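You operate a simulated robot arm through the tools that you are given. There is no shell and no other tool.

Carry out the task below with a simulated robot arm. There is one attempt and no reset: what you move stays moved.

JOB
Paint one long edge of the top cream panel, then switch off.
Fine: before you switch on: panel on the turn plate, fence on SMALL, weight on top; a full white coat; leave the table past the wheel.

Only the result counts: the job must be done as asked and must still hold three seconds after the hand-in. Knocking over, shifting, dropping, spilling or breaking anything else fails it.

ROBOT AND FRAMES
A 7-joint arm with a two-finger parallel gripper, fixed in place. Base frame: the origin is on the floor under the middle of its stand, x ahead of it, y to its left, z up; the work surface is at about z = 0.78. Units: m, degrees, N and s.
It reaches about 1.524 m from its shoulder. Its first joint turns from -149.0 to 149.0 degrees. Payload 3.5 kg.
Tool frame: the origin (TCP) lies between the finger pads and is the grasp point; the fingertips stand 0.023 m ahead of it; z points along the fingers, y is the line along which they close. Largest opening 0.094 m; finger width 0.038, thickness 0.01; the body of the gripper, 0.054 by 0.096 m, starts 0.039 m behind the TCP.
Orientation is told as [roll, pitch, yaw] about the base's x, y, z axes, in that order, counted from this pose: with the fingers straight down and closing along the base's y, the tool's x points along the base's -x, its y along +y and its z along -z.

CONTROLS
- The arm moves only by the tool play_rows. Its argument "deltas" is a list that holds one entry, the list of rows, each a list of 7 numbers: the turn, a rotation vector about the tool's x, y, z in degrees, then the shift along the tool's x, y, z in m, then the opening, from 0 (shut) to 1 (fully open). In form: [[[wx, wy, wz, tx, ty, tz, fingers], ...]]. A call has 1 to 20 rows; each row is the pose to reach, as a shift and turn from the pose commanded when the call began, along the tool's axes at that moment. Rows are played at 5 a second. More than 0.05 m and 8.6 degrees between two rows, or a gripper value outside its range, and nothing of the call is played. A pose out of reach is approached as far as the arm can. The call stops where the force on the tool passes 90 N (or 10 N more than at its start, if that is more) or the arm is blocked; 0.2 s more then pass. Each finger travels about 0.153 m/s and halts on what it meets, pressing with about 38 N; the grip force reading is that of the motor and also rises with nothing between the fingers. The clock runs only during rows and for 0.2 s after the last one: add rows that repeat a pose to give the fingers time. It gives the time, the measured TCP pose, the force on the tool (base axes), the opening and the grip force at its end, in the units of the frame above (readings bear some noise), with the torque about the TCP (base axes, N m) and any sound that the robot's microphone picked up, and new pictures: "views" is both (left out), scene, wrist or none.
- Cameras (640 x 400 px; columns grow to the right, rows downward): "scene" is fixed at [0.4084, 0.6479, 1.4986]; the picture's right is [0.99, -0.12, 0.00], its down [-0.10, -0.87, -0.49] and it looks along [0.06, 0.48, -0.87] (base axes); focal length 214 px, centre (320, 200). "wrist" rides on the gripper at [0.087, 0.016, -0.074] in the tool frame; the picture's right is [-0.18, 0.98, 0.00], its down [-0.58, -0.11, -0.81] and it looks along [-0.79, -0.15, 0.59] (tool axes); focal length 243 px, centre (320, 200). There is no depth. A picture from a camera that has moved, and an enlarged one, comes with that camera's place and axes in the base frame and with its lens. The place of the scene camera against the robot may be out by one fixed shift of up to 0.018 m in any direction.
- inspect(camera, box): a new picture of the part [left, top, right, bottom] of that camera's present view, enlarged. It takes no simulated time.
- close_job(): hands the job in; it is judged then, once.

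Nothing tells you positions but the pictures and the camera data. Unless the task says otherwise, let go and move clear before handing in.

The tools are called after ">>>" by a JSON object that holds its "name" and its "arguments". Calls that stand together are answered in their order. play_rows: Moves the arm, as the interface text tells. Its arguments: {"type":"object","properties":{"deltas":{"type":"array","items":{"type":"array","items":{"type":"array","items":{"type":"number"}}}},"views":{"type":"string","enum":["both","scene","wrist","none"]}},"required":["deltas"]} The other tools are called the same way: inspect (camera, box) takes an enlarged picture of a part of a camera's view; close_job () hands the job in.

At the start:

```text
t: 0.0
tcp_pos: [0.3508, 0.8441, 1.1931]
tcp_rot: [0.2, 0.0, 0.0]
contact_force: [1.1, -0.5, 0.0]
ft_torque: [0.01, 0.01, 0.01]
opening: 0.0941
gripper_force: 0.1
```

scene: 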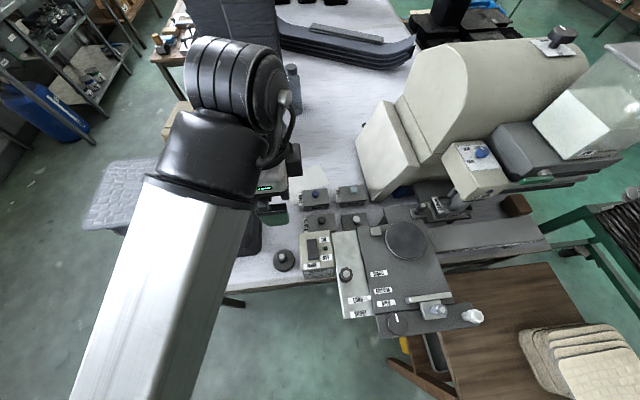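
wrist: 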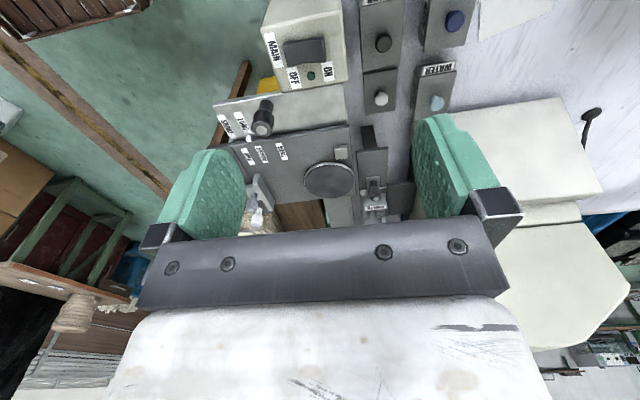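

I see a bench machine with a control box, several switches, a turn plate and a stack of cream panels at the lower right of the scene. I'll take enlarged pictures first to understand the machine before moving anything.

>>> {"name": "inspect", "arguments": {"camera": "scene", "box": [260, 170, 420, 270]}}

>>> {"name": "inspect", "arguments": {"camera": "scene", "box": [320, 220, 500, 340]}}

>>> {"name": "inspect", "arguments": {"camera": "scene", "box": [480, 300, 640, 400]}}

>>> {"name": "inspect", "arguments": {"camera": "scene", "box": [400, 120, 560, 220]}}

>>> {"name": "inspect", "arguments": {"camera": "wrist", "box": [200, 0, 480, 175]}}

>>> {"name": "inspect", "arguments": {"camera": "wrist", "box": [200, 90, 440, 240]}}

```text
4.00 times, centred on (340, 220) of scene
camera zoom: at [0.4084, 0.6479, 1.4986], right [0.99, -0.12, 0.0], down [-0.1, -0.87, -0.49], along [0.06, 0.48, -0.87], focal length 858 px, centre (240, 120)
```

zoom: 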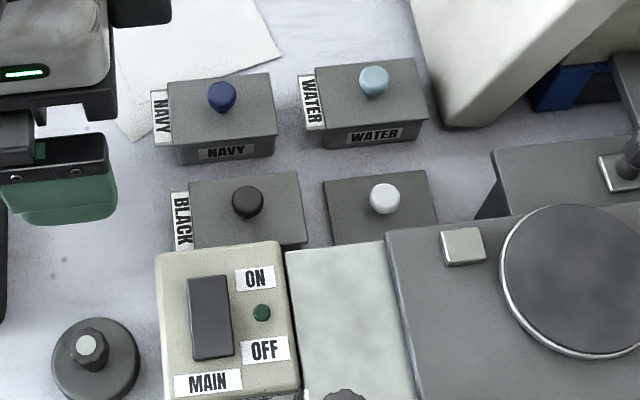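

```text
3.33 times, centred on (410, 280) of scene
camera zoom: at [0.4084, 0.6479, 1.4986], right [0.99, -0.12, 0.0], down [-0.1, -0.87, -0.49], along [0.06, 0.48, -0.87], focal length 715 px, centre (20, -67)
```

zoom: 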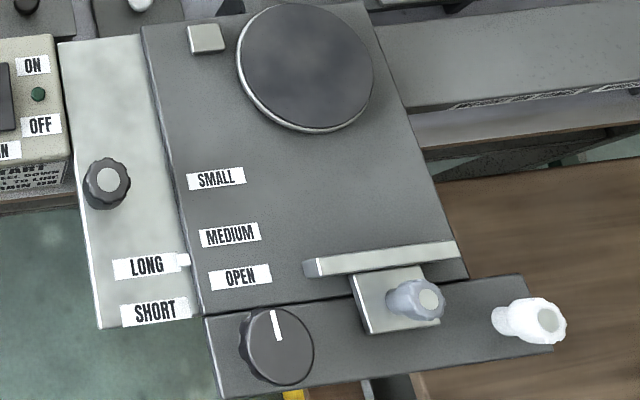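

```text
4.00 times, centred on (560, 350) of scene
camera zoom: at [0.4084, 0.6479, 1.4986], right [0.99, -0.12, 0.0], down [-0.1, -0.87, -0.49], along [0.06, 0.48, -0.87], focal length 858 px, centre (-640, -400)
```

zoom: 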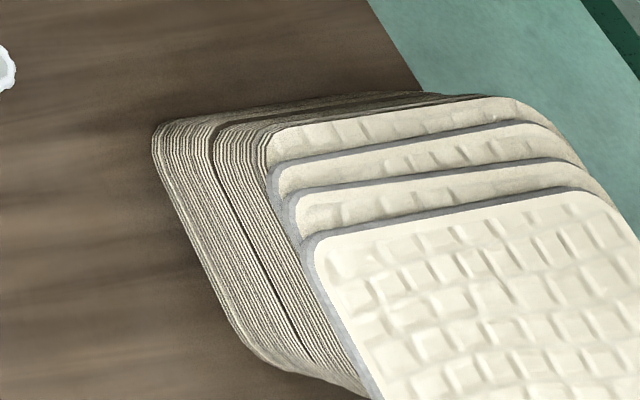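

```text
4.00 times, centred on (480, 170) of scene
camera zoom: at [0.4084, 0.6479, 1.4986], right [0.99, -0.12, 0.0], down [-0.1, -0.87, -0.49], along [0.06, 0.48, -0.87], focal length 858 px, centre (-320, 320)
```

zoom: 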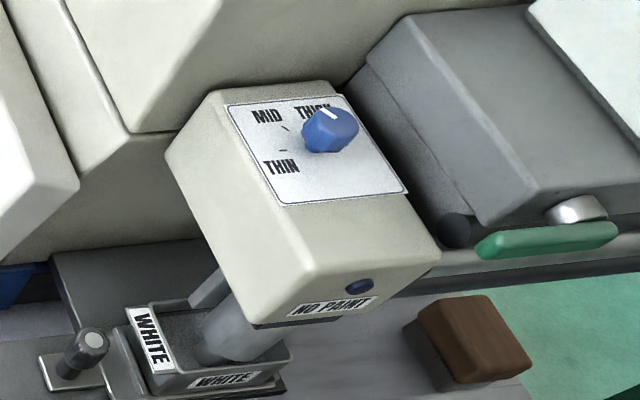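

```text
2.29 times, centred on (340, 88) of wrist
camera zoom: at [0.2635, 0.8616, 1.2673], right [0.18, 0.98, 0.0], down [0.58, -0.11, 0.81], along [0.79, -0.15, -0.59], focal length 555 px, centre (274, 457)
```

zoom: 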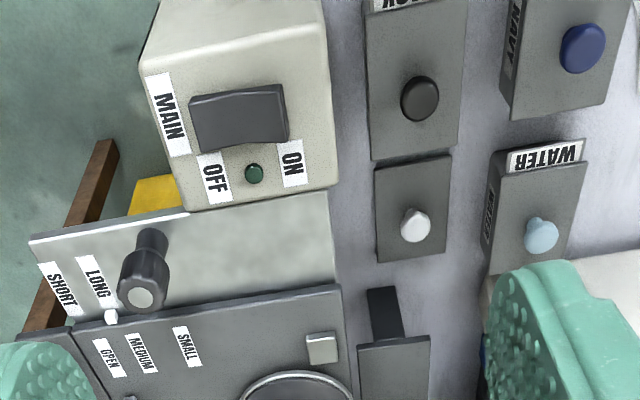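

```text
2.67 times, centred on (320, 165) of wrist
camera zoom: at [0.2635, 0.8616, 1.2673], right [0.18, 0.98, 0.0], down [0.58, -0.11, 0.81], along [0.79, -0.15, -0.59], focal length 647 px, centre (320, 293)
```

zoom: 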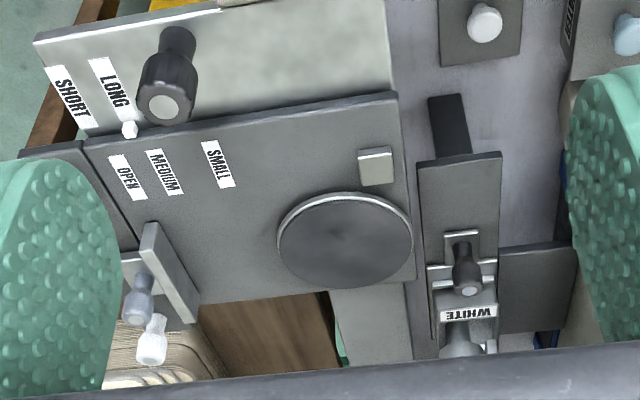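

I can see a carriage plate with a round turn plate, a fence now at OPEN, and a LONG/SHORT slider. There is also a MAIN rocker and a thickness dial on the paint head. I'll look closer at the panel stack, weight, wheel and cups before moving.

>>> {"name": "inspect", "arguments": {"camera": "wrist", "box": [330, 130, 450, 205]}}

>>> {"name": "inspect", "arguments": {"camera": "wrist", "box": [210, 170, 310, 233]}}

>>> {"name": "inspect", "arguments": {"camera": "scene", "box": [440, 10, 640, 135]}}

>>> {"name": "inspect", "arguments": {"camera": "scene", "box": [400, 180, 560, 280]}}

>>> {"name": "inspect", "arguments": {"camera": "scene", "box": [230, 220, 350, 295]}}

>>> {"name": "inspect", "arguments": {"camera": "scene", "box": [360, 280, 520, 380]}}

```text
5.33 times, centred on (390, 168) of wrist
camera zoom: at [0.2635, 0.8616, 1.2673], right [0.18, 0.98, 0.0], down [0.58, -0.11, 0.81], along [0.79, -0.15, -0.59], focal length 1294 px, centre (-53, 373)
```

zoom: 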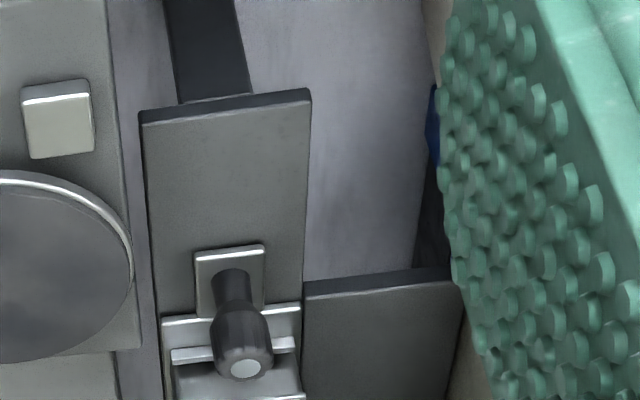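

```text
6.35 times, centred on (260, 202) of wrist
camera zoom: at [0.2635, 0.8616, 1.2673], right [0.18, 0.98, 0.0], down [0.58, -0.11, 0.81], along [0.79, -0.15, -0.59], focal length 1540 px, centre (701, 190)
```

zoom: 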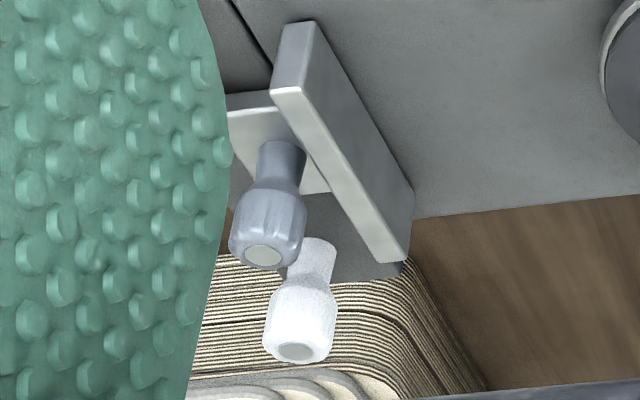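

```text
3.20 times, centred on (540, 72) of scene
camera zoom: at [0.4084, 0.6479, 1.4986], right [0.99, -0.12, 0.0], down [-0.1, -0.87, -0.49], along [0.06, 0.48, -0.87], focal length 686 px, centre (-384, 608)
```

zoom: 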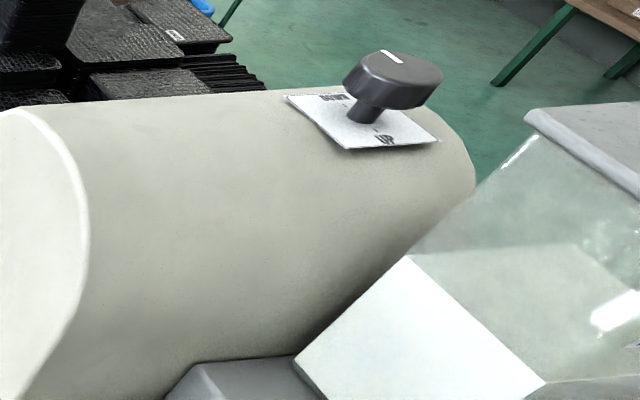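

```text
4.00 times, centred on (480, 230) of scene
camera zoom: at [0.4084, 0.6479, 1.4986], right [0.99, -0.12, 0.0], down [-0.1, -0.87, -0.49], along [0.06, 0.48, -0.87], focal length 858 px, centre (-320, 80)
```

zoom: 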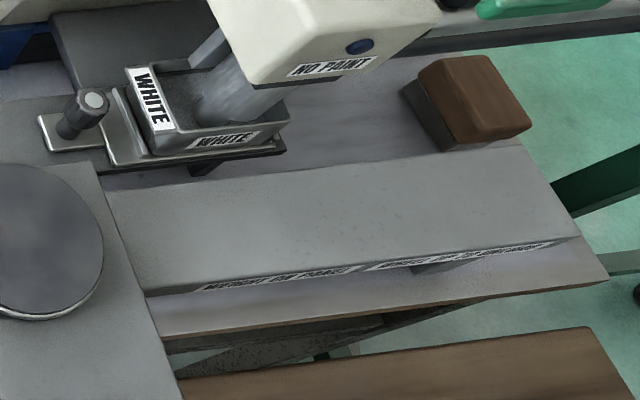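

```text
5.33 times, centred on (290, 258) of scene
camera zoom: at [0.4084, 0.6479, 1.4986], right [0.99, -0.12, 0.0], down [-0.1, -0.87, -0.49], along [0.06, 0.48, -0.87], focal length 1144 px, centre (480, -107)
```

zoom: 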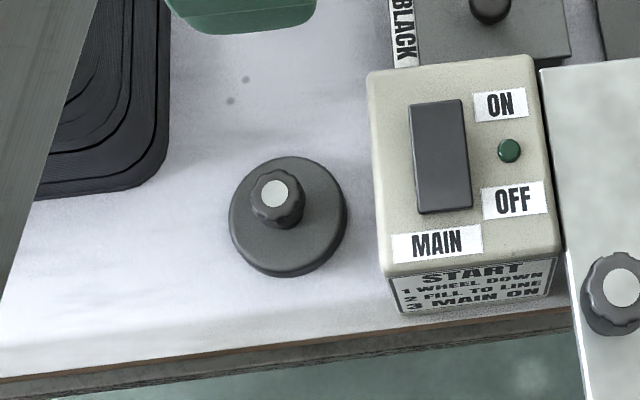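

```text
4.00 times, centred on (440, 330) of scene
camera zoom: at [0.4084, 0.6479, 1.4986], right [0.99, -0.12, 0.0], down [-0.1, -0.87, -0.49], along [0.06, 0.48, -0.87], focal length 858 px, centre (-160, -320)
```

zoom: 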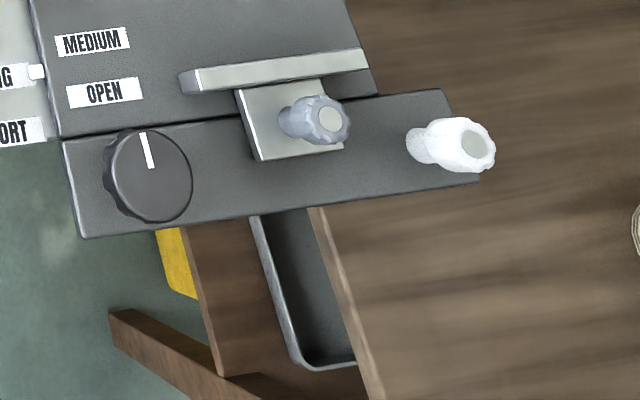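

There are instruction placards on the machine, such as "START 1 WHEEL DOWN 2 FILL TO LINE 3 MAIN ON". I'll zoom in to read all of them.

>>> {"name": "inspect", "arguments": {"camera": "scene", "box": [435, 225, 505, 269]}}

>>> {"name": "inspect", "arguments": {"camera": "scene", "box": [490, 225, 560, 269]}}

>>> {"name": "inspect", "arguments": {"camera": "scene", "box": [295, 255, 345, 286]}}

>>> {"name": "inspect", "arguments": {"camera": "scene", "box": [450, 135, 510, 173]}}

>>> {"name": "inspect", "arguments": {"camera": "scene", "box": [525, 20, 585, 58]}}

>>> {"name": "inspect", "arguments": {"camera": "scene", "box": [410, 185, 490, 235]}}

>>> {"name": "inspect", "arguments": {"camera": "scene", "box": [500, 80, 640, 200]}}

>>> {"name": "inspect", "arguments": {"camera": "scene", "box": [370, 290, 490, 365]}}

```text
9.09 times, centred on (470, 247) of scene
camera zoom: at [0.4084, 0.6479, 1.4986], right [0.99, -0.12, 0.0], down [-0.1, -0.87, -0.49], along [0.06, 0.48, -0.87], focal length 1950 px, centre (-1044, -227)
```

zoom: 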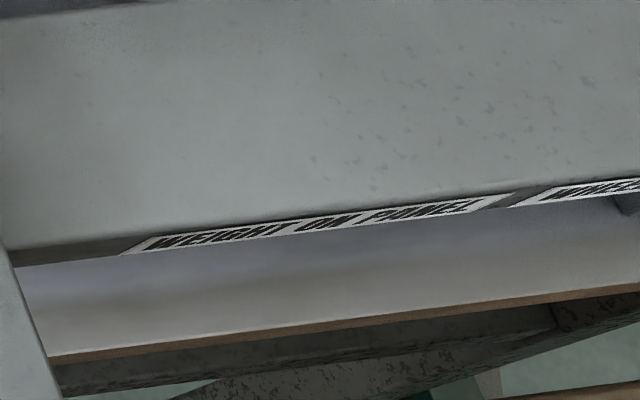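

```text
9.09 times, centred on (525, 247) of scene
camera zoom: at [0.4084, 0.6479, 1.4986], right [0.99, -0.12, 0.0], down [-0.1, -0.87, -0.49], along [0.06, 0.48, -0.87], focal length 1950 px, centre (-1544, -227)
```

zoom: 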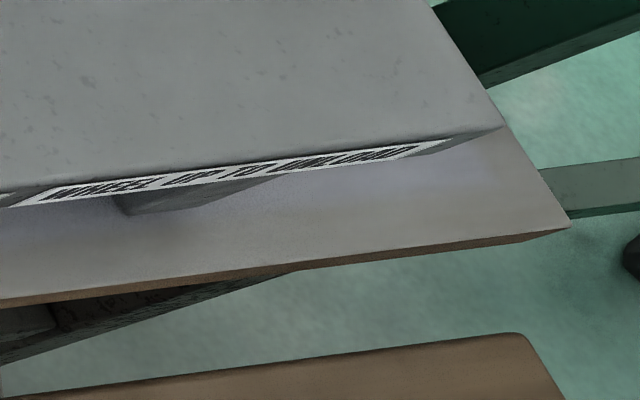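

```text
12.80 times, centred on (320, 270) of scene
camera zoom: at [0.4084, 0.6479, 1.4986], right [0.99, -0.12, 0.0], down [-0.1, -0.87, -0.49], along [0.06, 0.48, -0.87], focal length 2745 px, centre (320, -702)
```

zoom: 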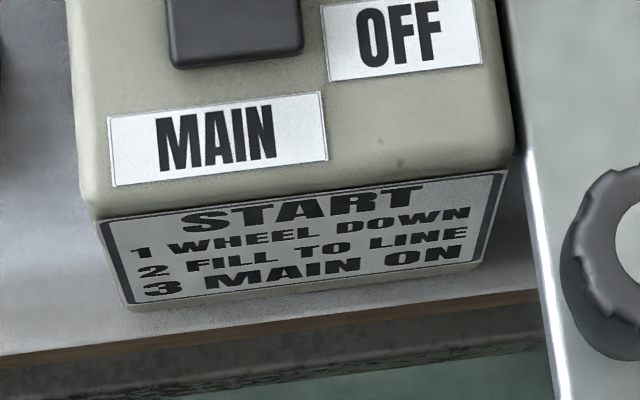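

```text
10.53 times, centred on (480, 154) of scene
camera zoom: at [0.4084, 0.6479, 1.4986], right [0.99, -0.12, 0.0], down [-0.1, -0.87, -0.49], along [0.06, 0.48, -0.87], focal length 2258 px, centre (-1364, 684)
```

zoom: 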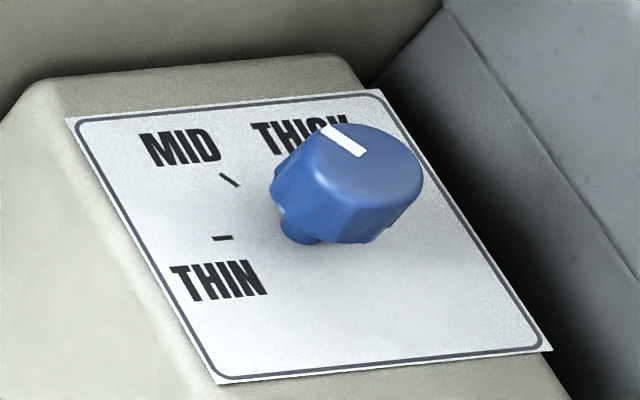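

```text
10.53 times, centred on (555, 39) of scene
camera zoom: at [0.4084, 0.6479, 1.4986], right [0.99, -0.12, 0.0], down [-0.1, -0.87, -0.49], along [0.06, 0.48, -0.87], focal length 2258 px, centre (-2154, 1895)
```

zoom: 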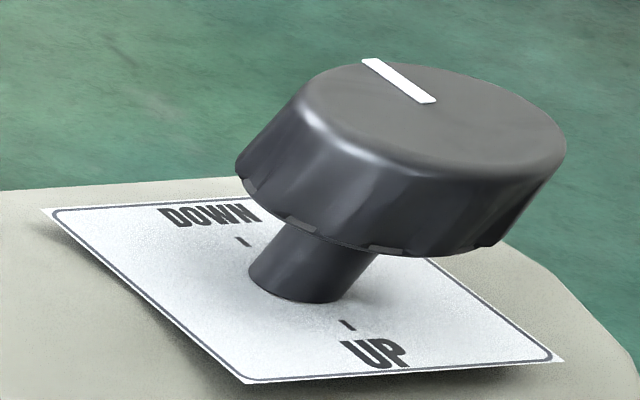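

```text
8.00 times, centred on (450, 210) of scene
camera zoom: at [0.4084, 0.6479, 1.4986], right [0.99, -0.12, 0.0], down [-0.1, -0.87, -0.49], along [0.06, 0.48, -0.87], focal length 1716 px, centre (-720, 120)
```

zoom: 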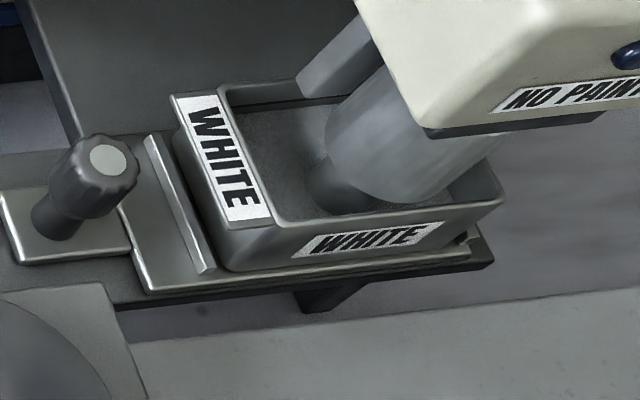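

```text
3.33 times, centred on (570, 140) of scene
camera zoom: at [0.4084, 0.6479, 1.4986], right [0.99, -0.12, 0.0], down [-0.1, -0.87, -0.49], along [0.06, 0.48, -0.87], focal length 715 px, centre (-513, 400)
```

zoom: 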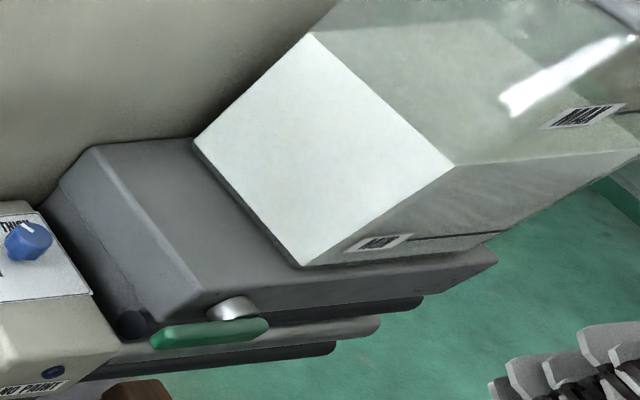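

```text
5.33 times, centred on (430, 328) of scene
camera zoom: at [0.4084, 0.6479, 1.4986], right [0.99, -0.12, 0.0], down [-0.1, -0.87, -0.49], along [0.06, 0.48, -0.87], focal length 1144 px, centre (-267, -480)
```

zoom: 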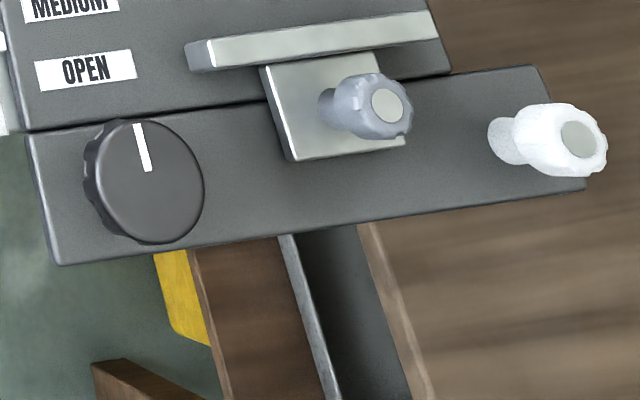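

The placards and the reservoir with MAX/MIN lines suggest an order: wheel down, trough filled, then MAIN on. I'll move the arm up and to the front, turned toward +y, to read the front placards and clear the scene view.

>>> {"name": "play_rows", "arguments": {"deltas": [[[0, 0, -6.4, -0.0143, -0.035, -0.006, 1], [0, 0, -12.9, -0.0286, -0.07, -0.012, 1], [0, 0, -19.3, -0.043, -0.105, -0.018, 1], [0, 0, -25.7, -0.057, -0.14, -0.024, 1], [0, 0, -32.1, -0.0714, -0.175, -0.03, 1], [0, 0, -38.6, -0.0857, -0.21, -0.036, 1], [0, 0, -45, -0.1, -0.245, -0.042, 1], [0, 0, -51.4, -0.114, -0.28, -0.048, 1], [0, 0, -57.9, -0.129, -0.315, -0.054, 1], [0, 0, -64.3, -0.143, -0.35, -0.06, 1], [0, 0, -70.7, -0.157, -0.385, -0.06, 1], [0, 0, -77.1, -0.171, -0.42, -0.06, 1], [0, 0, -83.6, -0.186, -0.455, -0.06, 1], [0, 0, -90, -0.2, -0.49, -0.06, 1]]]}}

```text
t: 1.4
tcp_pos: [0.4468, 0.6559, 1.1912]
tcp_rot: [1.5, -3.2, 35.2]
contact_force: [-13.3, 17.7, -4.2]
ft_torque: [-1.33, -1.5, -2.26]
opening: 0.0939
gripper_force: 0.0
out of reach, approached as far as the arm can: row 1, 2, 3, 4, 5, 6, 7
stopped in row 7: the force on the tool passed its limit at 137 N (the readings are from after the stop); the commanded pose is now the measured one
camera wrist: at [0.3653, 0.6155, 1.2617], right [-0.42, 0.91, 0.04], down [0.51, 0.2, 0.83], along [0.75, 0.37, -0.55], focal length 243 px, centre (320, 200)
```

scene: 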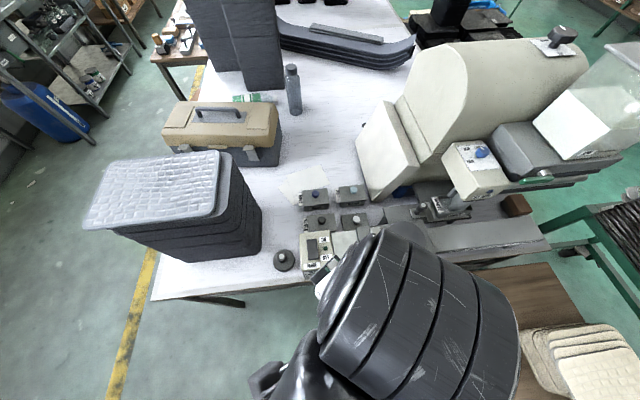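
wrist: 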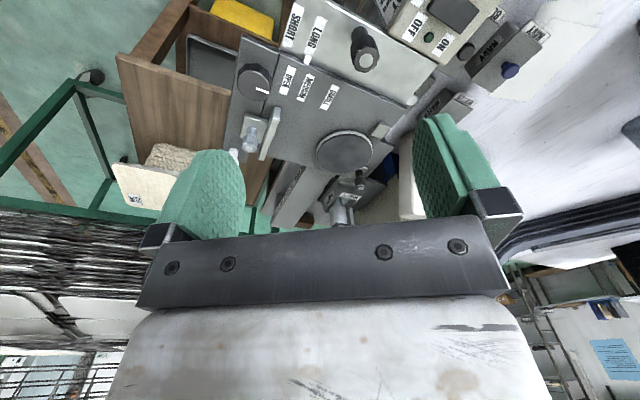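

The call stopped early on a force spike at about z = 1.19, where I see nothing near the fingers. I'll repeat the present pose to see whether the force remains.

>>> {"name": "play_rows", "arguments": {"deltas": [[[0, 0, 0, 0, 0, 0, 1], [0, 0, 0, 0, 0, 0, 1]]]}}

>>> {"name": "inspect", "arguments": {"camera": "scene", "box": [220, 200, 540, 400]}}

```text
t: 2.0
tcp_pos: [0.4472, 0.6562, 1.1921]
tcp_rot: [1.4, -3.3, 35.3]
contact_force: [-20.3, 25.0, -12.1]
ft_torque: [-1.4, -2.76, -3.17]
opening: 0.0937
gripper_force: 0.0
camera wrist: at [0.3653, 0.6154, 1.2616], right [-0.42, 0.91, 0.03], down [0.51, 0.2, 0.84], along [0.75, 0.37, -0.55], focal length 243 px, centre (320, 200)
```

scene: 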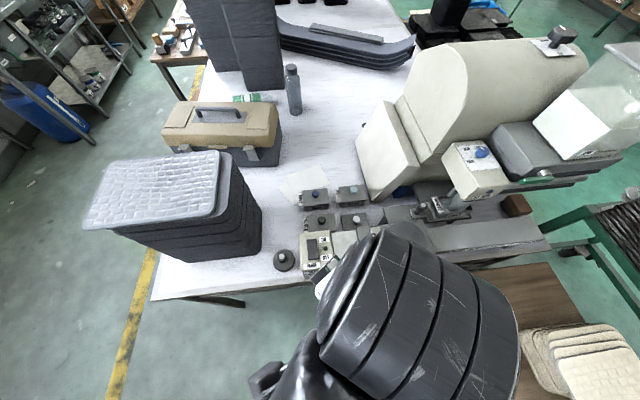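
wrist: 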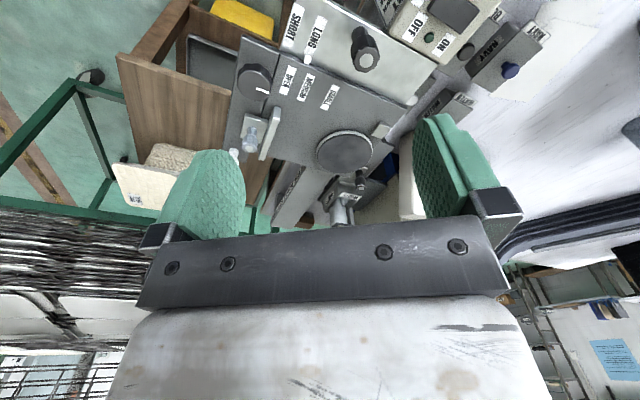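

```text
2.00 times, centred on (380, 300) of scene
camera zoom: at [0.4084, 0.6479, 1.4986], right [0.99, -0.12, 0.0], down [-0.1, -0.87, -0.49], along [0.06, 0.48, -0.87], focal length 429 px, centre (200, 0)
```

zoom: 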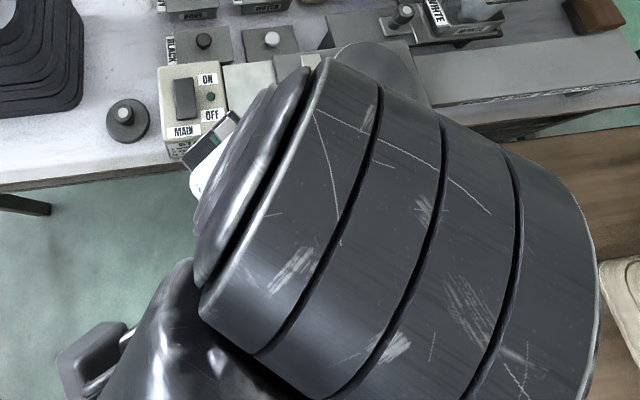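

The force is still there with nothing in front of the fingers, so the gripper is probably touching the arm itself with the wrist folded. I'll retrace toward the starting pose.

>>> {"name": "play_rows", "arguments": {"deltas": [[[0, 0, 5, -0.004, 0.03, -0.003, 1], [0, 0, 10, -0.009, 0.06, -0.006, 1], [0, 0, 15, -0.013, 0.09, -0.01, 1], [0, 0, 20, -0.017, 0.12, -0.015, 1], [0, 0, 25, -0.022, 0.15, -0.02, 1], [0, 0, 30, -0.026, 0.18, -0.025, 1], [0, 0, 35, -0.03, 0.209, -0.03, 1], [0, 0, 35, -0.03, 0.209, -0.03, 1]]]}}

```text
t: 3.8
tcp_pos: [0.3466, 0.8426, 1.2297]
tcp_rot: [3.1, -1.8, 0.4]
contact_force: [0.1, -0.9, -0.1]
ft_torque: [-0.02, 0.02, 0.0]
opening: 0.094
gripper_force: 0.1
camera wrist: at [0.2587, 0.8552, 1.3016], right [0.17, 0.98, 0.06], down [0.56, -0.15, 0.82], along [0.81, -0.11, -0.57], focal length 243 px, centre (320, 200)
```

scene: 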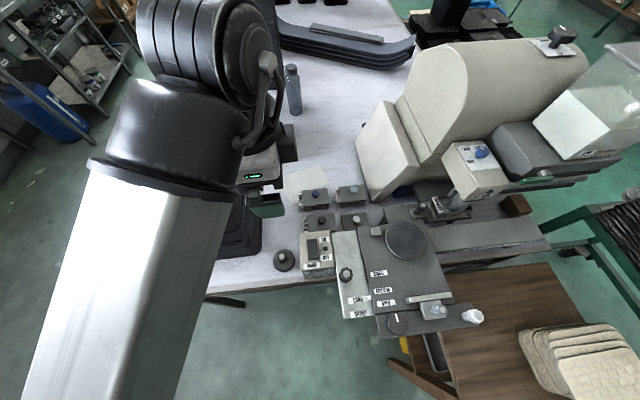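
wrist: 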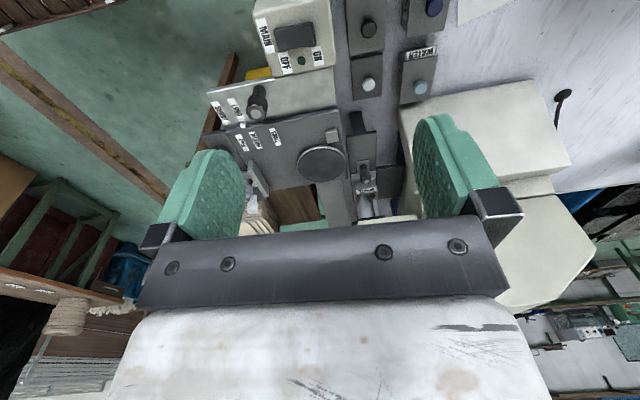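

That cleared it, so it was a fold-in of the wrist. I'll first move out over the front of the table at yaw 0, high and farther from the base, and turn afterwards.

>>> {"name": "play_rows", "arguments": {"deltas": [[[0.5, 0.3, 0, -0.03, -0.024, -0.004, 1], [1, 0.6, 0, -0.06, -0.048, -0.008, 1], [1.5, 0.9, 0, -0.09, -0.072, -0.012, 1], [2, 1.2, 0, -0.12, -0.096, -0.016, 1], [2.5, 1.5, 0, -0.15, -0.12, -0.02, 1], [3.1, 1.8, 0, -0.18, -0.144, -0.024, 1], [3.1, 1.8, 0, -0.21, -0.168, -0.028, 1], [3.1, 1.8, 0, -0.24, -0.192, -0.032, 1], [3.1, 1.8, 0, -0.27, -0.216, -0.036, 1], [3.1, 1.8, 0, -0.3, -0.24, -0.04, 1]]]}}

```text
t: 6.0
tcp_pos: [0.6574, 0.6078, 1.2424]
tcp_rot: [1.7, -2.2, 0.6]
contact_force: [-0.2, 0.8, -0.2]
ft_torque: [0.0, -0.02, 0.01]
opening: 0.0938
gripper_force: 0.0
out of reach, approached as far as the arm can: row 3, 4, 5, 6, 7, 8, 9, 10
camera wrist: at [0.5685, 0.6223, 1.3138], right [0.17, 0.98, 0.04], down [0.55, -0.13, 0.82], along [0.82, -0.12, -0.56], focal length 243 px, centre (320, 200)
```

scene: 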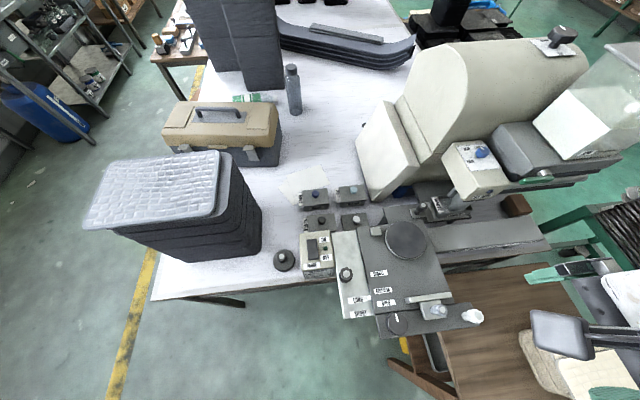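
wrist: 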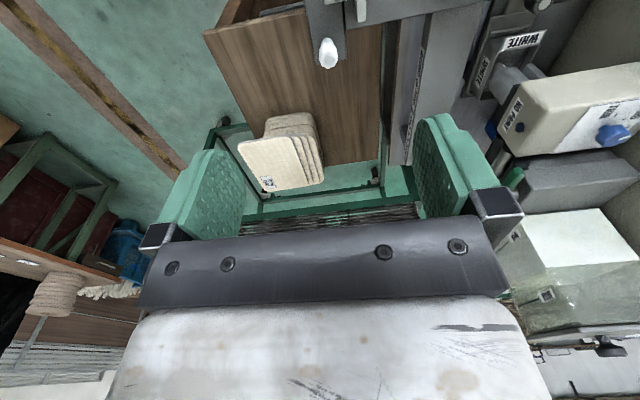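

The arm reached position, but the tilt stayed a few degrees off, so some joint may be at a limit. I'll test small yaw turns to see which direction frees it.

>>> {"name": "play_rows", "arguments": {"deltas": [[[1, 1, 7, 0, 0, 0, 1], [1.7, 2.2, 14, 0, 0, 0, 1], [1.7, 2.2, 14, 0, 0, 0, 1]]], "views": "none"}}

```text
t: 6.8
tcp_pos: [0.6693, 0.6189, 1.2102]
tcp_rot: [0.8, 0.0, -13.5]
contact_force: [-0.2, -0.9, 0.2]
ft_torque: [0.01, -0.02, -0.01]
opening: 0.0938
gripper_force: 0.1
out of reach, approached as far as the arm can: row 1, 2, 3
```

Turning did not clear it, and the height dropped instead. I'll try lowering while holding the tool vertical, still well above everything here.

>>> {"name": "play_rows", "arguments": {"deltas": [[[0.4, 0, -4, 0, -0.02, 0.02, 1], [0.8, 0, -8, 0, -0.04, 0.04, 1], [0.8, 0, -13, 0, -0.06, 0.06, 1], [0.8, 0, -13, 0, -0.06, 0.06, 1]]]}}

```text
t: 7.8
tcp_pos: [0.6581, 0.5616, 1.1507]
tcp_rot: [-0.1, -0.2, -0.4]
contact_force: [0.5, 0.0, 0.5]
ft_torque: [0.0, 0.0, -0.01]
opening: 0.094
gripper_force: 0.0
camera wrist: at [0.571, 0.5795, 1.2242], right [0.19, 0.98, 0.0], down [0.58, -0.11, 0.81], along [0.79, -0.15, -0.59], focal length 243 px, centre (320, 200)
```

scene: 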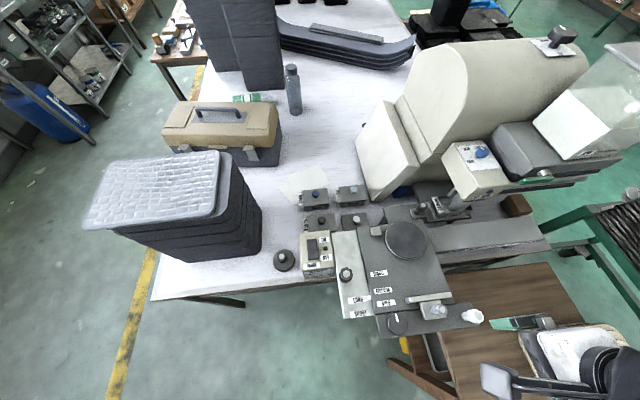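
wrist: 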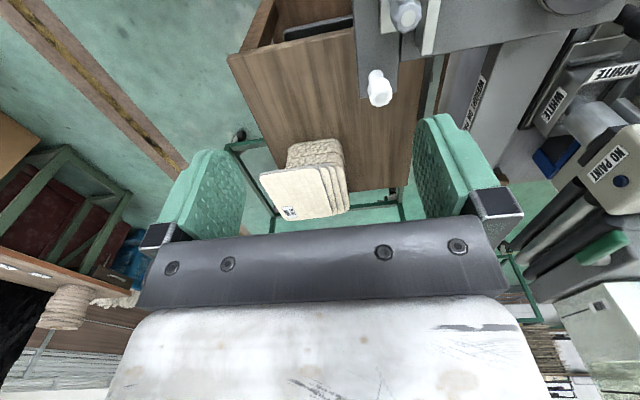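

The tool is now exactly vertical and reachable at z = 1.15, so the vertical pose simply has a height limit. I'll zoom in on the panels, placards and cups from here.

>>> {"name": "inspect", "arguments": {"camera": "wrist", "box": [240, 120, 380, 207]}}

>>> {"name": "inspect", "arguments": {"camera": "wrist", "box": [440, 60, 640, 185]}}

>>> {"name": "inspect", "arguments": {"camera": "wrist", "box": [340, 0, 480, 120]}}

>>> {"name": "inspect", "arguments": {"camera": "wrist", "box": [450, 50, 520, 130]}}

```text
4.57 times, centred on (310, 164) of wrist
camera zoom: at [0.571, 0.5795, 1.2242], right [0.19, 0.98, 0.0], down [0.58, -0.11, 0.81], along [0.79, -0.15, -0.59], focal length 1109 px, centre (366, 367)
```

zoom: 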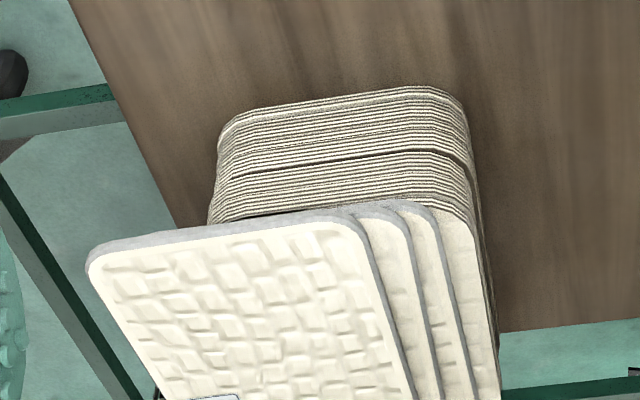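

```text
3.20 times, centred on (540, 122) of wrist
camera zoom: at [0.571, 0.5795, 1.2242], right [0.19, 0.98, 0.0], down [0.58, -0.11, 0.81], along [0.79, -0.15, -0.59], focal length 776 px, centre (-384, 448)
```

zoom: 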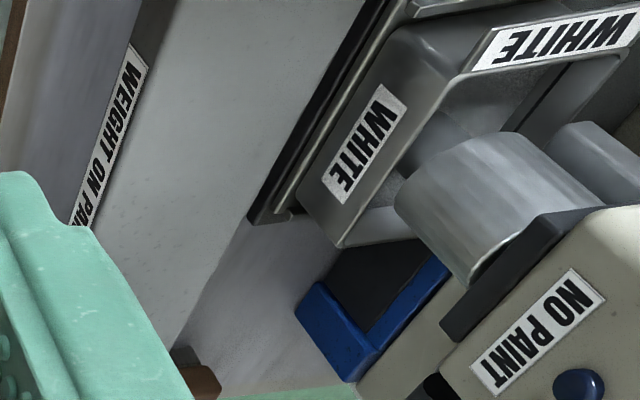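

```text
3.33 times, centred on (410, 60) of wrist
camera zoom: at [0.571, 0.5795, 1.2242], right [0.19, 0.98, 0.0], down [0.58, -0.11, 0.81], along [0.79, -0.15, -0.59], focal length 809 px, centre (20, 667)
```

zoom: 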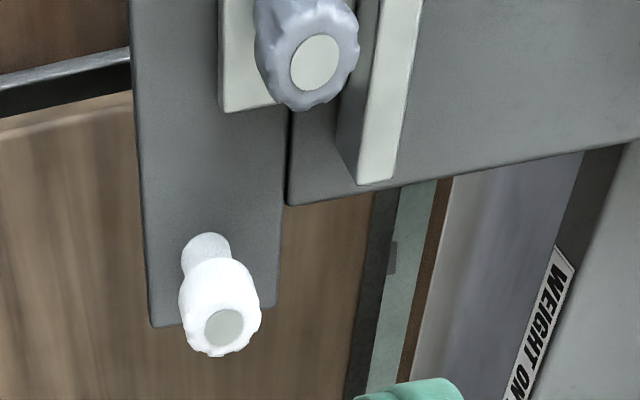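

```text
5.00 times, centred on (485, 90) of wrist
camera zoom: at [0.571, 0.5795, 1.2242], right [0.19, 0.98, 0.0], down [0.58, -0.11, 0.81], along [0.79, -0.15, -0.59], focal length 1213 px, centre (-505, 750)
```

zoom: 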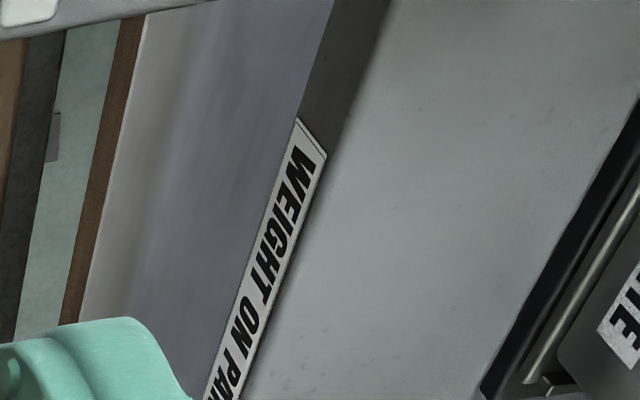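

The rail placard reads "WEIGHT ON PANEL" and the trough marked WHITE sits under the wheel. I'll try turning toward +y here to see the paint head, lever and trough better.

>>> {"name": "play_rows", "arguments": {"deltas": [[[0, 0, -6, 0, 0, 0, 1], [0, 0, -12, 0, 0, 0, 1], [0, 0, -18, 0, 0, 0, 1], [0, 0, -24, 0, 0, 0, 1], [0, 0, -30, 0, 0, 0, 1], [0, 0, -36, 0, 0, 0, 1], [0, 0, -42, 0, 0, 0, 1]]]}}

```text
t: 8.9
tcp_pos: [0.6555, 0.5655, 1.1505]
tcp_rot: [0.2, -0.4, 21.8]
contact_force: [-7.7, 17.5, -4.3]
ft_torque: [-1.43, -1.03, -1.84]
opening: 0.0941
gripper_force: 0.1
stopped in row 5: the force on the tool passed its limit at 137 N (the readings are from after the stop); the commanded pose is now the measured one
camera wrist: at [0.5704, 0.547, 1.2249], right [-0.19, 0.98, 0.01], down [0.58, 0.11, 0.81], along [0.79, 0.16, -0.59], focal length 243 px, centre (320, 200)
```

scene: 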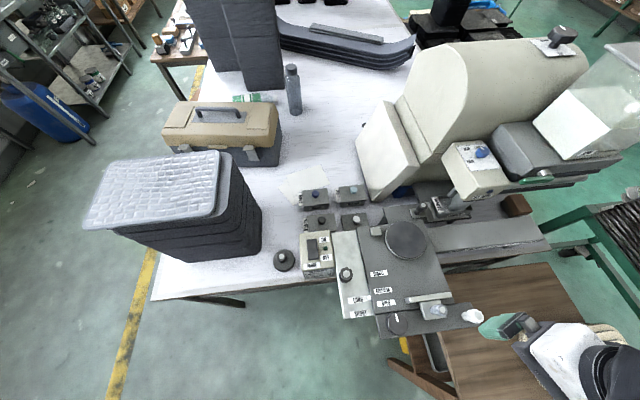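
wrist: 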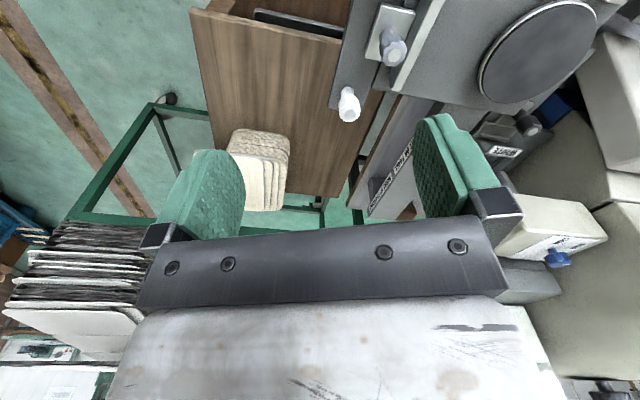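

Turning toward +y folds the camera mount against the forearm, so I'll keep yaw near zero or negative here. I'll turn back and take more close-ups from the scene camera.

>>> {"name": "play_rows", "arguments": {"deltas": [[[0, 0, 6, 0, 0, 0, 1], [0, 0, 12, 0, 0, 0, 1], [0, 0, 18, 0, 0, 0, 1], [0, 0, 22, 0, 0, 0, 1], [0, 0, 22, 0, 0, 0, 1]]], "views": "none"}}

>>> {"name": "inspect", "arguments": {"camera": "scene", "box": [465, 138, 497, 158]}}

>>> {"name": "inspect", "arguments": {"camera": "scene", "box": [505, 165, 585, 215]}}

>>> {"name": "inspect", "arguments": {"camera": "scene", "box": [425, 190, 475, 221]}}

>>> {"name": "inspect", "arguments": {"camera": "scene", "box": [540, 300, 640, 400]}}

>>> {"name": "inspect", "arguments": {"camera": "scene", "box": [330, 230, 400, 330]}}

>>> {"name": "inspect", "arguments": {"camera": "scene", "box": [560, 90, 640, 160]}}

```text
t: 10.1
tcp_pos: [0.6567, 0.5631, 1.1503]
tcp_rot: [0.3, -0.1, 0.0]
contact_force: [-0.2, -0.8, 1.2]
ft_torque: [0.0, 0.01, -0.04]
opening: 0.094
gripper_force: 0.1
```

```text
16.00 times, centred on (481, 148) of scene
camera zoom: at [0.4084, 0.6479, 1.4986], right [0.99, -0.12, 0.0], down [-0.1, -0.87, -0.49], along [0.06, 0.48, -0.87], focal length 3432 px, centre (-2256, 1032)
```

zoom: 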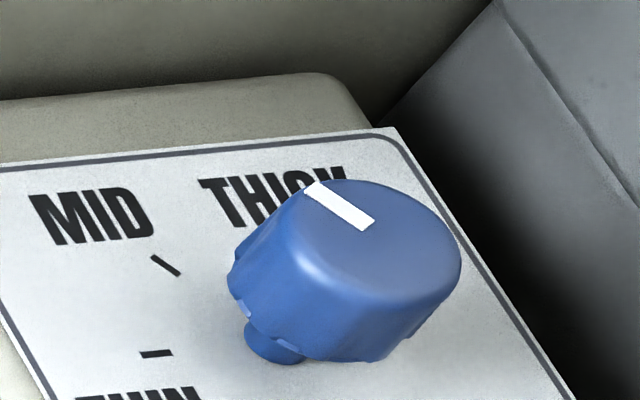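

```text
8.00 times, centred on (545, 190) of scene
camera zoom: at [0.4084, 0.6479, 1.4986], right [0.99, -0.12, 0.0], down [-0.1, -0.87, -0.49], along [0.06, 0.48, -0.87], focal length 1716 px, centre (-1480, 280)
```

zoom: 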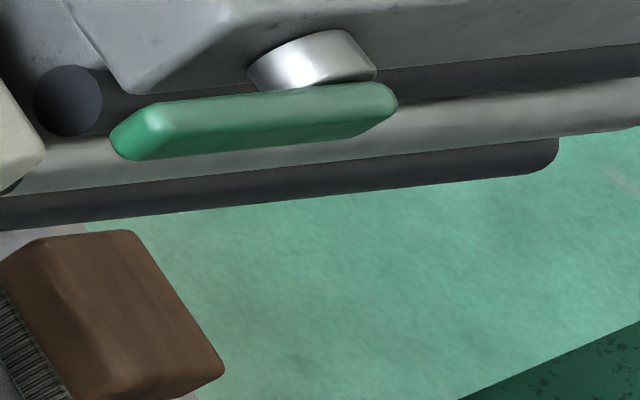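

```text
12.80 times, centred on (450, 206) of scene
camera zoom: at [0.4084, 0.6479, 1.4986], right [0.99, -0.12, 0.0], down [-0.1, -0.87, -0.49], along [0.06, 0.48, -0.87], focal length 2745 px, centre (-1344, 130)
```

zoom: 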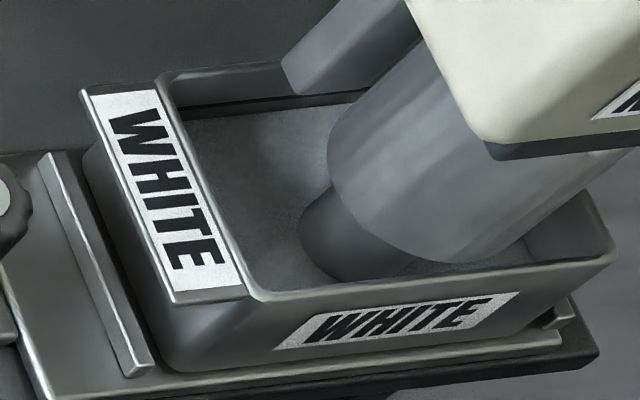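

```text
4.00 times, centred on (590, 350) of scene
camera zoom: at [0.4084, 0.6479, 1.4986], right [0.99, -0.12, 0.0], down [-0.1, -0.87, -0.49], along [0.06, 0.48, -0.87], focal length 858 px, centre (-760, -400)
```

zoom: 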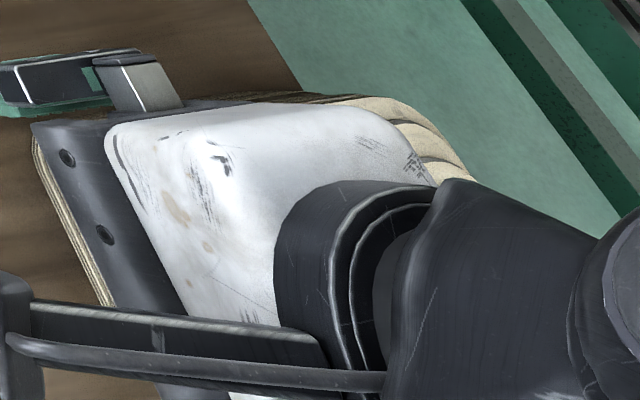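

```text
4.00 times, centred on (365, 280) of scene
camera zoom: at [0.4084, 0.6479, 1.4986], right [0.99, -0.12, 0.0], down [-0.1, -0.87, -0.49], along [0.06, 0.48, -0.87], focal length 858 px, centre (140, -120)
```

zoom: 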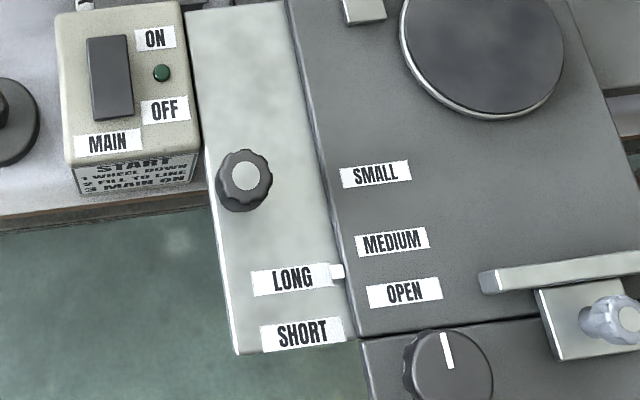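

```text
5.71 times, centred on (600, 125) of scene
camera zoom: at [0.4084, 0.6479, 1.4986], right [0.99, -0.12, 0.0], down [-0.1, -0.87, -0.49], along [0.06, 0.48, -0.87], focal length 1226 px, centre (-1280, 629)
```

zoom: 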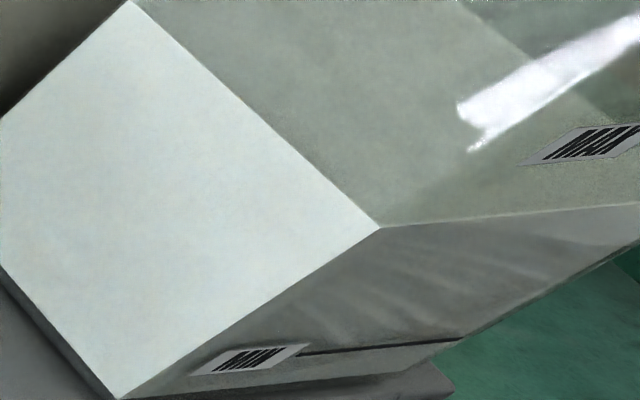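

I read the thickness dial as pointing at MID, the wheel knob at DOWN, and the slider at LONG. The WHITE trough looks empty, so it needs filling. I'll look at the green lever and the tank from the wrist.

>>> {"name": "inspect", "arguments": {"camera": "wrist", "box": [500, 160, 640, 320]}}

>>> {"name": "inspect", "arguments": {"camera": "wrist", "box": [480, 40, 640, 140]}}

>>> {"name": "inspect", "arguments": {"camera": "wrist", "box": [230, 130, 400, 236]}}

```text
2.50 times, centred on (570, 240) of wrist
camera zoom: at [0.5702, 0.5802, 1.225], right [0.18, 0.98, 0.01], down [0.58, -0.11, 0.81], along [0.79, -0.15, -0.59], focal length 606 px, centre (-305, 100)
```

zoom: 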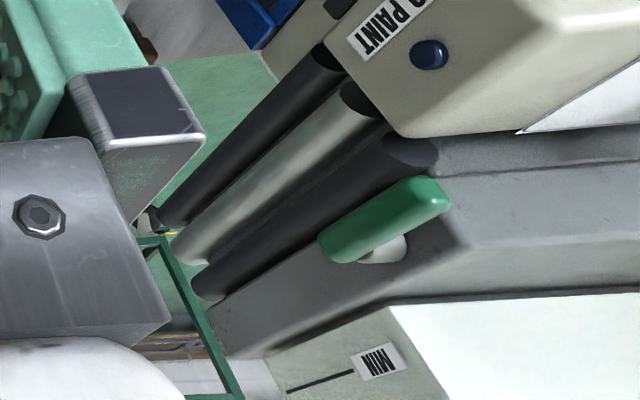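

```text
4.00 times, centred on (560, 90) of wrist
camera zoom: at [0.5702, 0.5802, 1.225], right [0.18, 0.98, 0.01], down [0.58, -0.11, 0.81], along [0.79, -0.15, -0.59], focal length 970 px, centre (-640, 640)
```

zoom: 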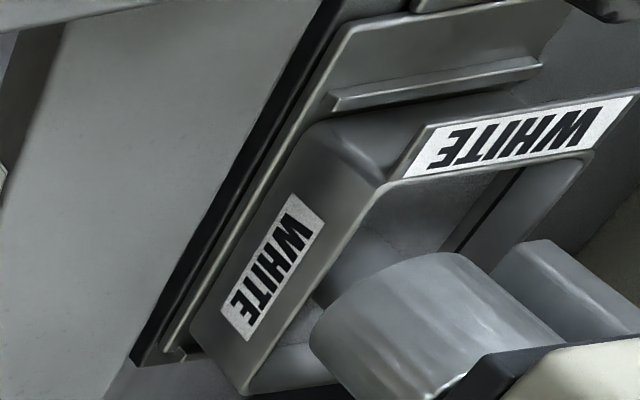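

```text
3.76 times, centred on (315, 183) of wrist
camera zoom: at [0.5702, 0.5802, 1.225], right [0.18, 0.98, 0.01], down [0.58, -0.11, 0.81], along [0.79, -0.15, -0.59], focal length 913 px, centre (339, 264)
```

zoom: 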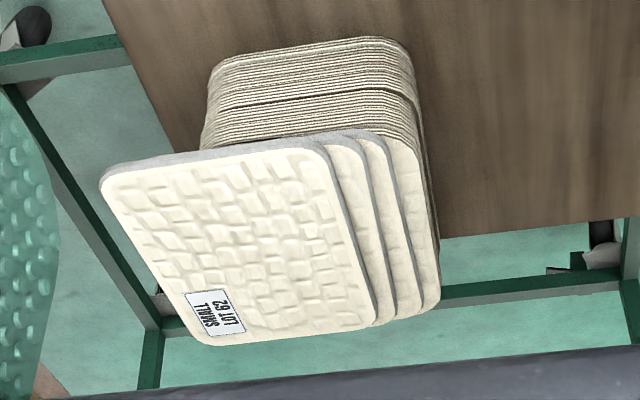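

The top panel carries a "SMALL LOT 62" tag and overhangs the second one by about 35 mm on its -y side, so it can be gripped there. Next I'll move the camera closer over the table to measure the fence, knobs and turn plate.

>>> {"name": "play_rows", "arguments": {"deltas": [[[0, 0, 0, 0.03, 0.03, 0.012, 1], [0, 0, 0, 0.06, 0.06, 0.025, 1], [0, 0, 0, 0.09, 0.09, 0.037, 1], [0, 0, 0, 0.12, 0.12, 0.05, 1]]]}}

>>> {"name": "inspect", "arguments": {"camera": "wrist", "box": [160, 0, 480, 200]}}

>>> {"name": "inspect", "arguments": {"camera": "wrist", "box": [200, 60, 360, 160]}}

```text
t: 11.1
tcp_pos: [0.5353, 0.6834, 1.1008]
tcp_rot: [0.3, -0.2, 0.0]
contact_force: [0.2, 0.9, 1.0]
ft_torque: [0.04, 0.02, -0.01]
opening: 0.0941
gripper_force: 0.1
camera wrist: at [0.4492, 0.6999, 1.1749], right [0.18, 0.98, 0.01], down [0.58, -0.11, 0.81], along [0.79, -0.15, -0.59], focal length 243 px, centre (320, 200)
```

scene: 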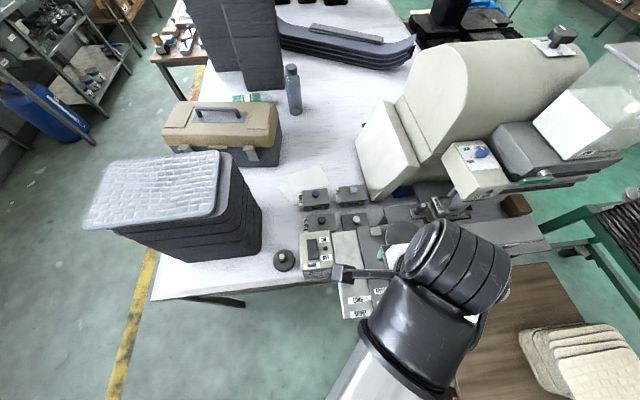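
wrist: 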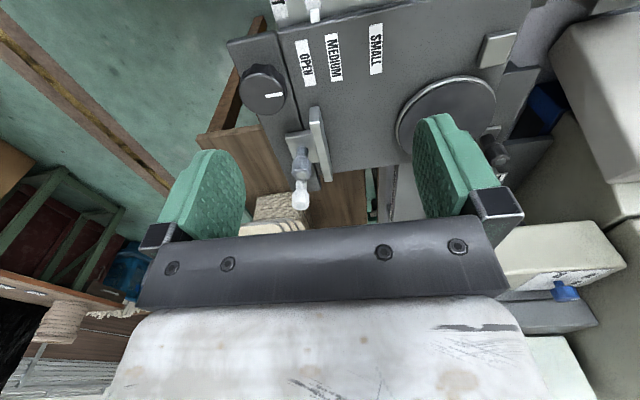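

```text
2.00 times, centred on (320, 100) of wrist
camera zoom: at [0.4492, 0.6999, 1.1749], right [0.18, 0.98, 0.01], down [0.58, -0.11, 0.81], along [0.79, -0.15, -0.59], focal length 485 px, centre (320, 400)
```

zoom: 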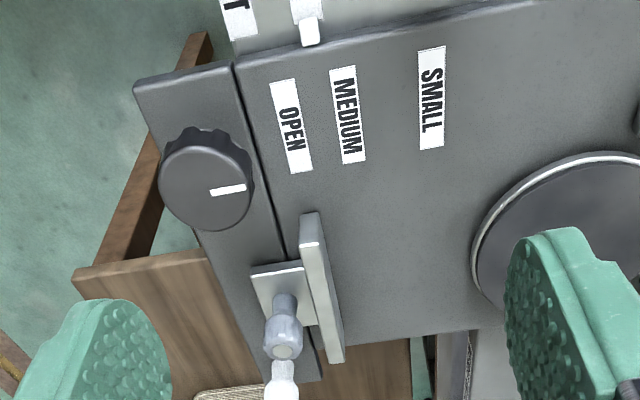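

```text
4.00 times, centred on (280, 110) of wrist
camera zoom: at [0.4492, 0.6999, 1.1749], right [0.18, 0.98, 0.01], down [0.58, -0.11, 0.81], along [0.79, -0.15, -0.59], focal length 970 px, centre (480, 560)
```

zoom: 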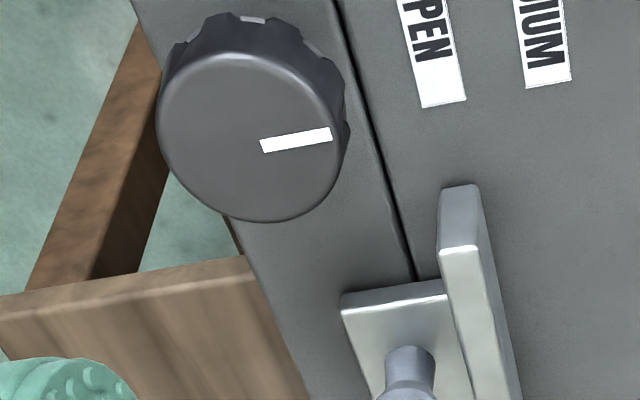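

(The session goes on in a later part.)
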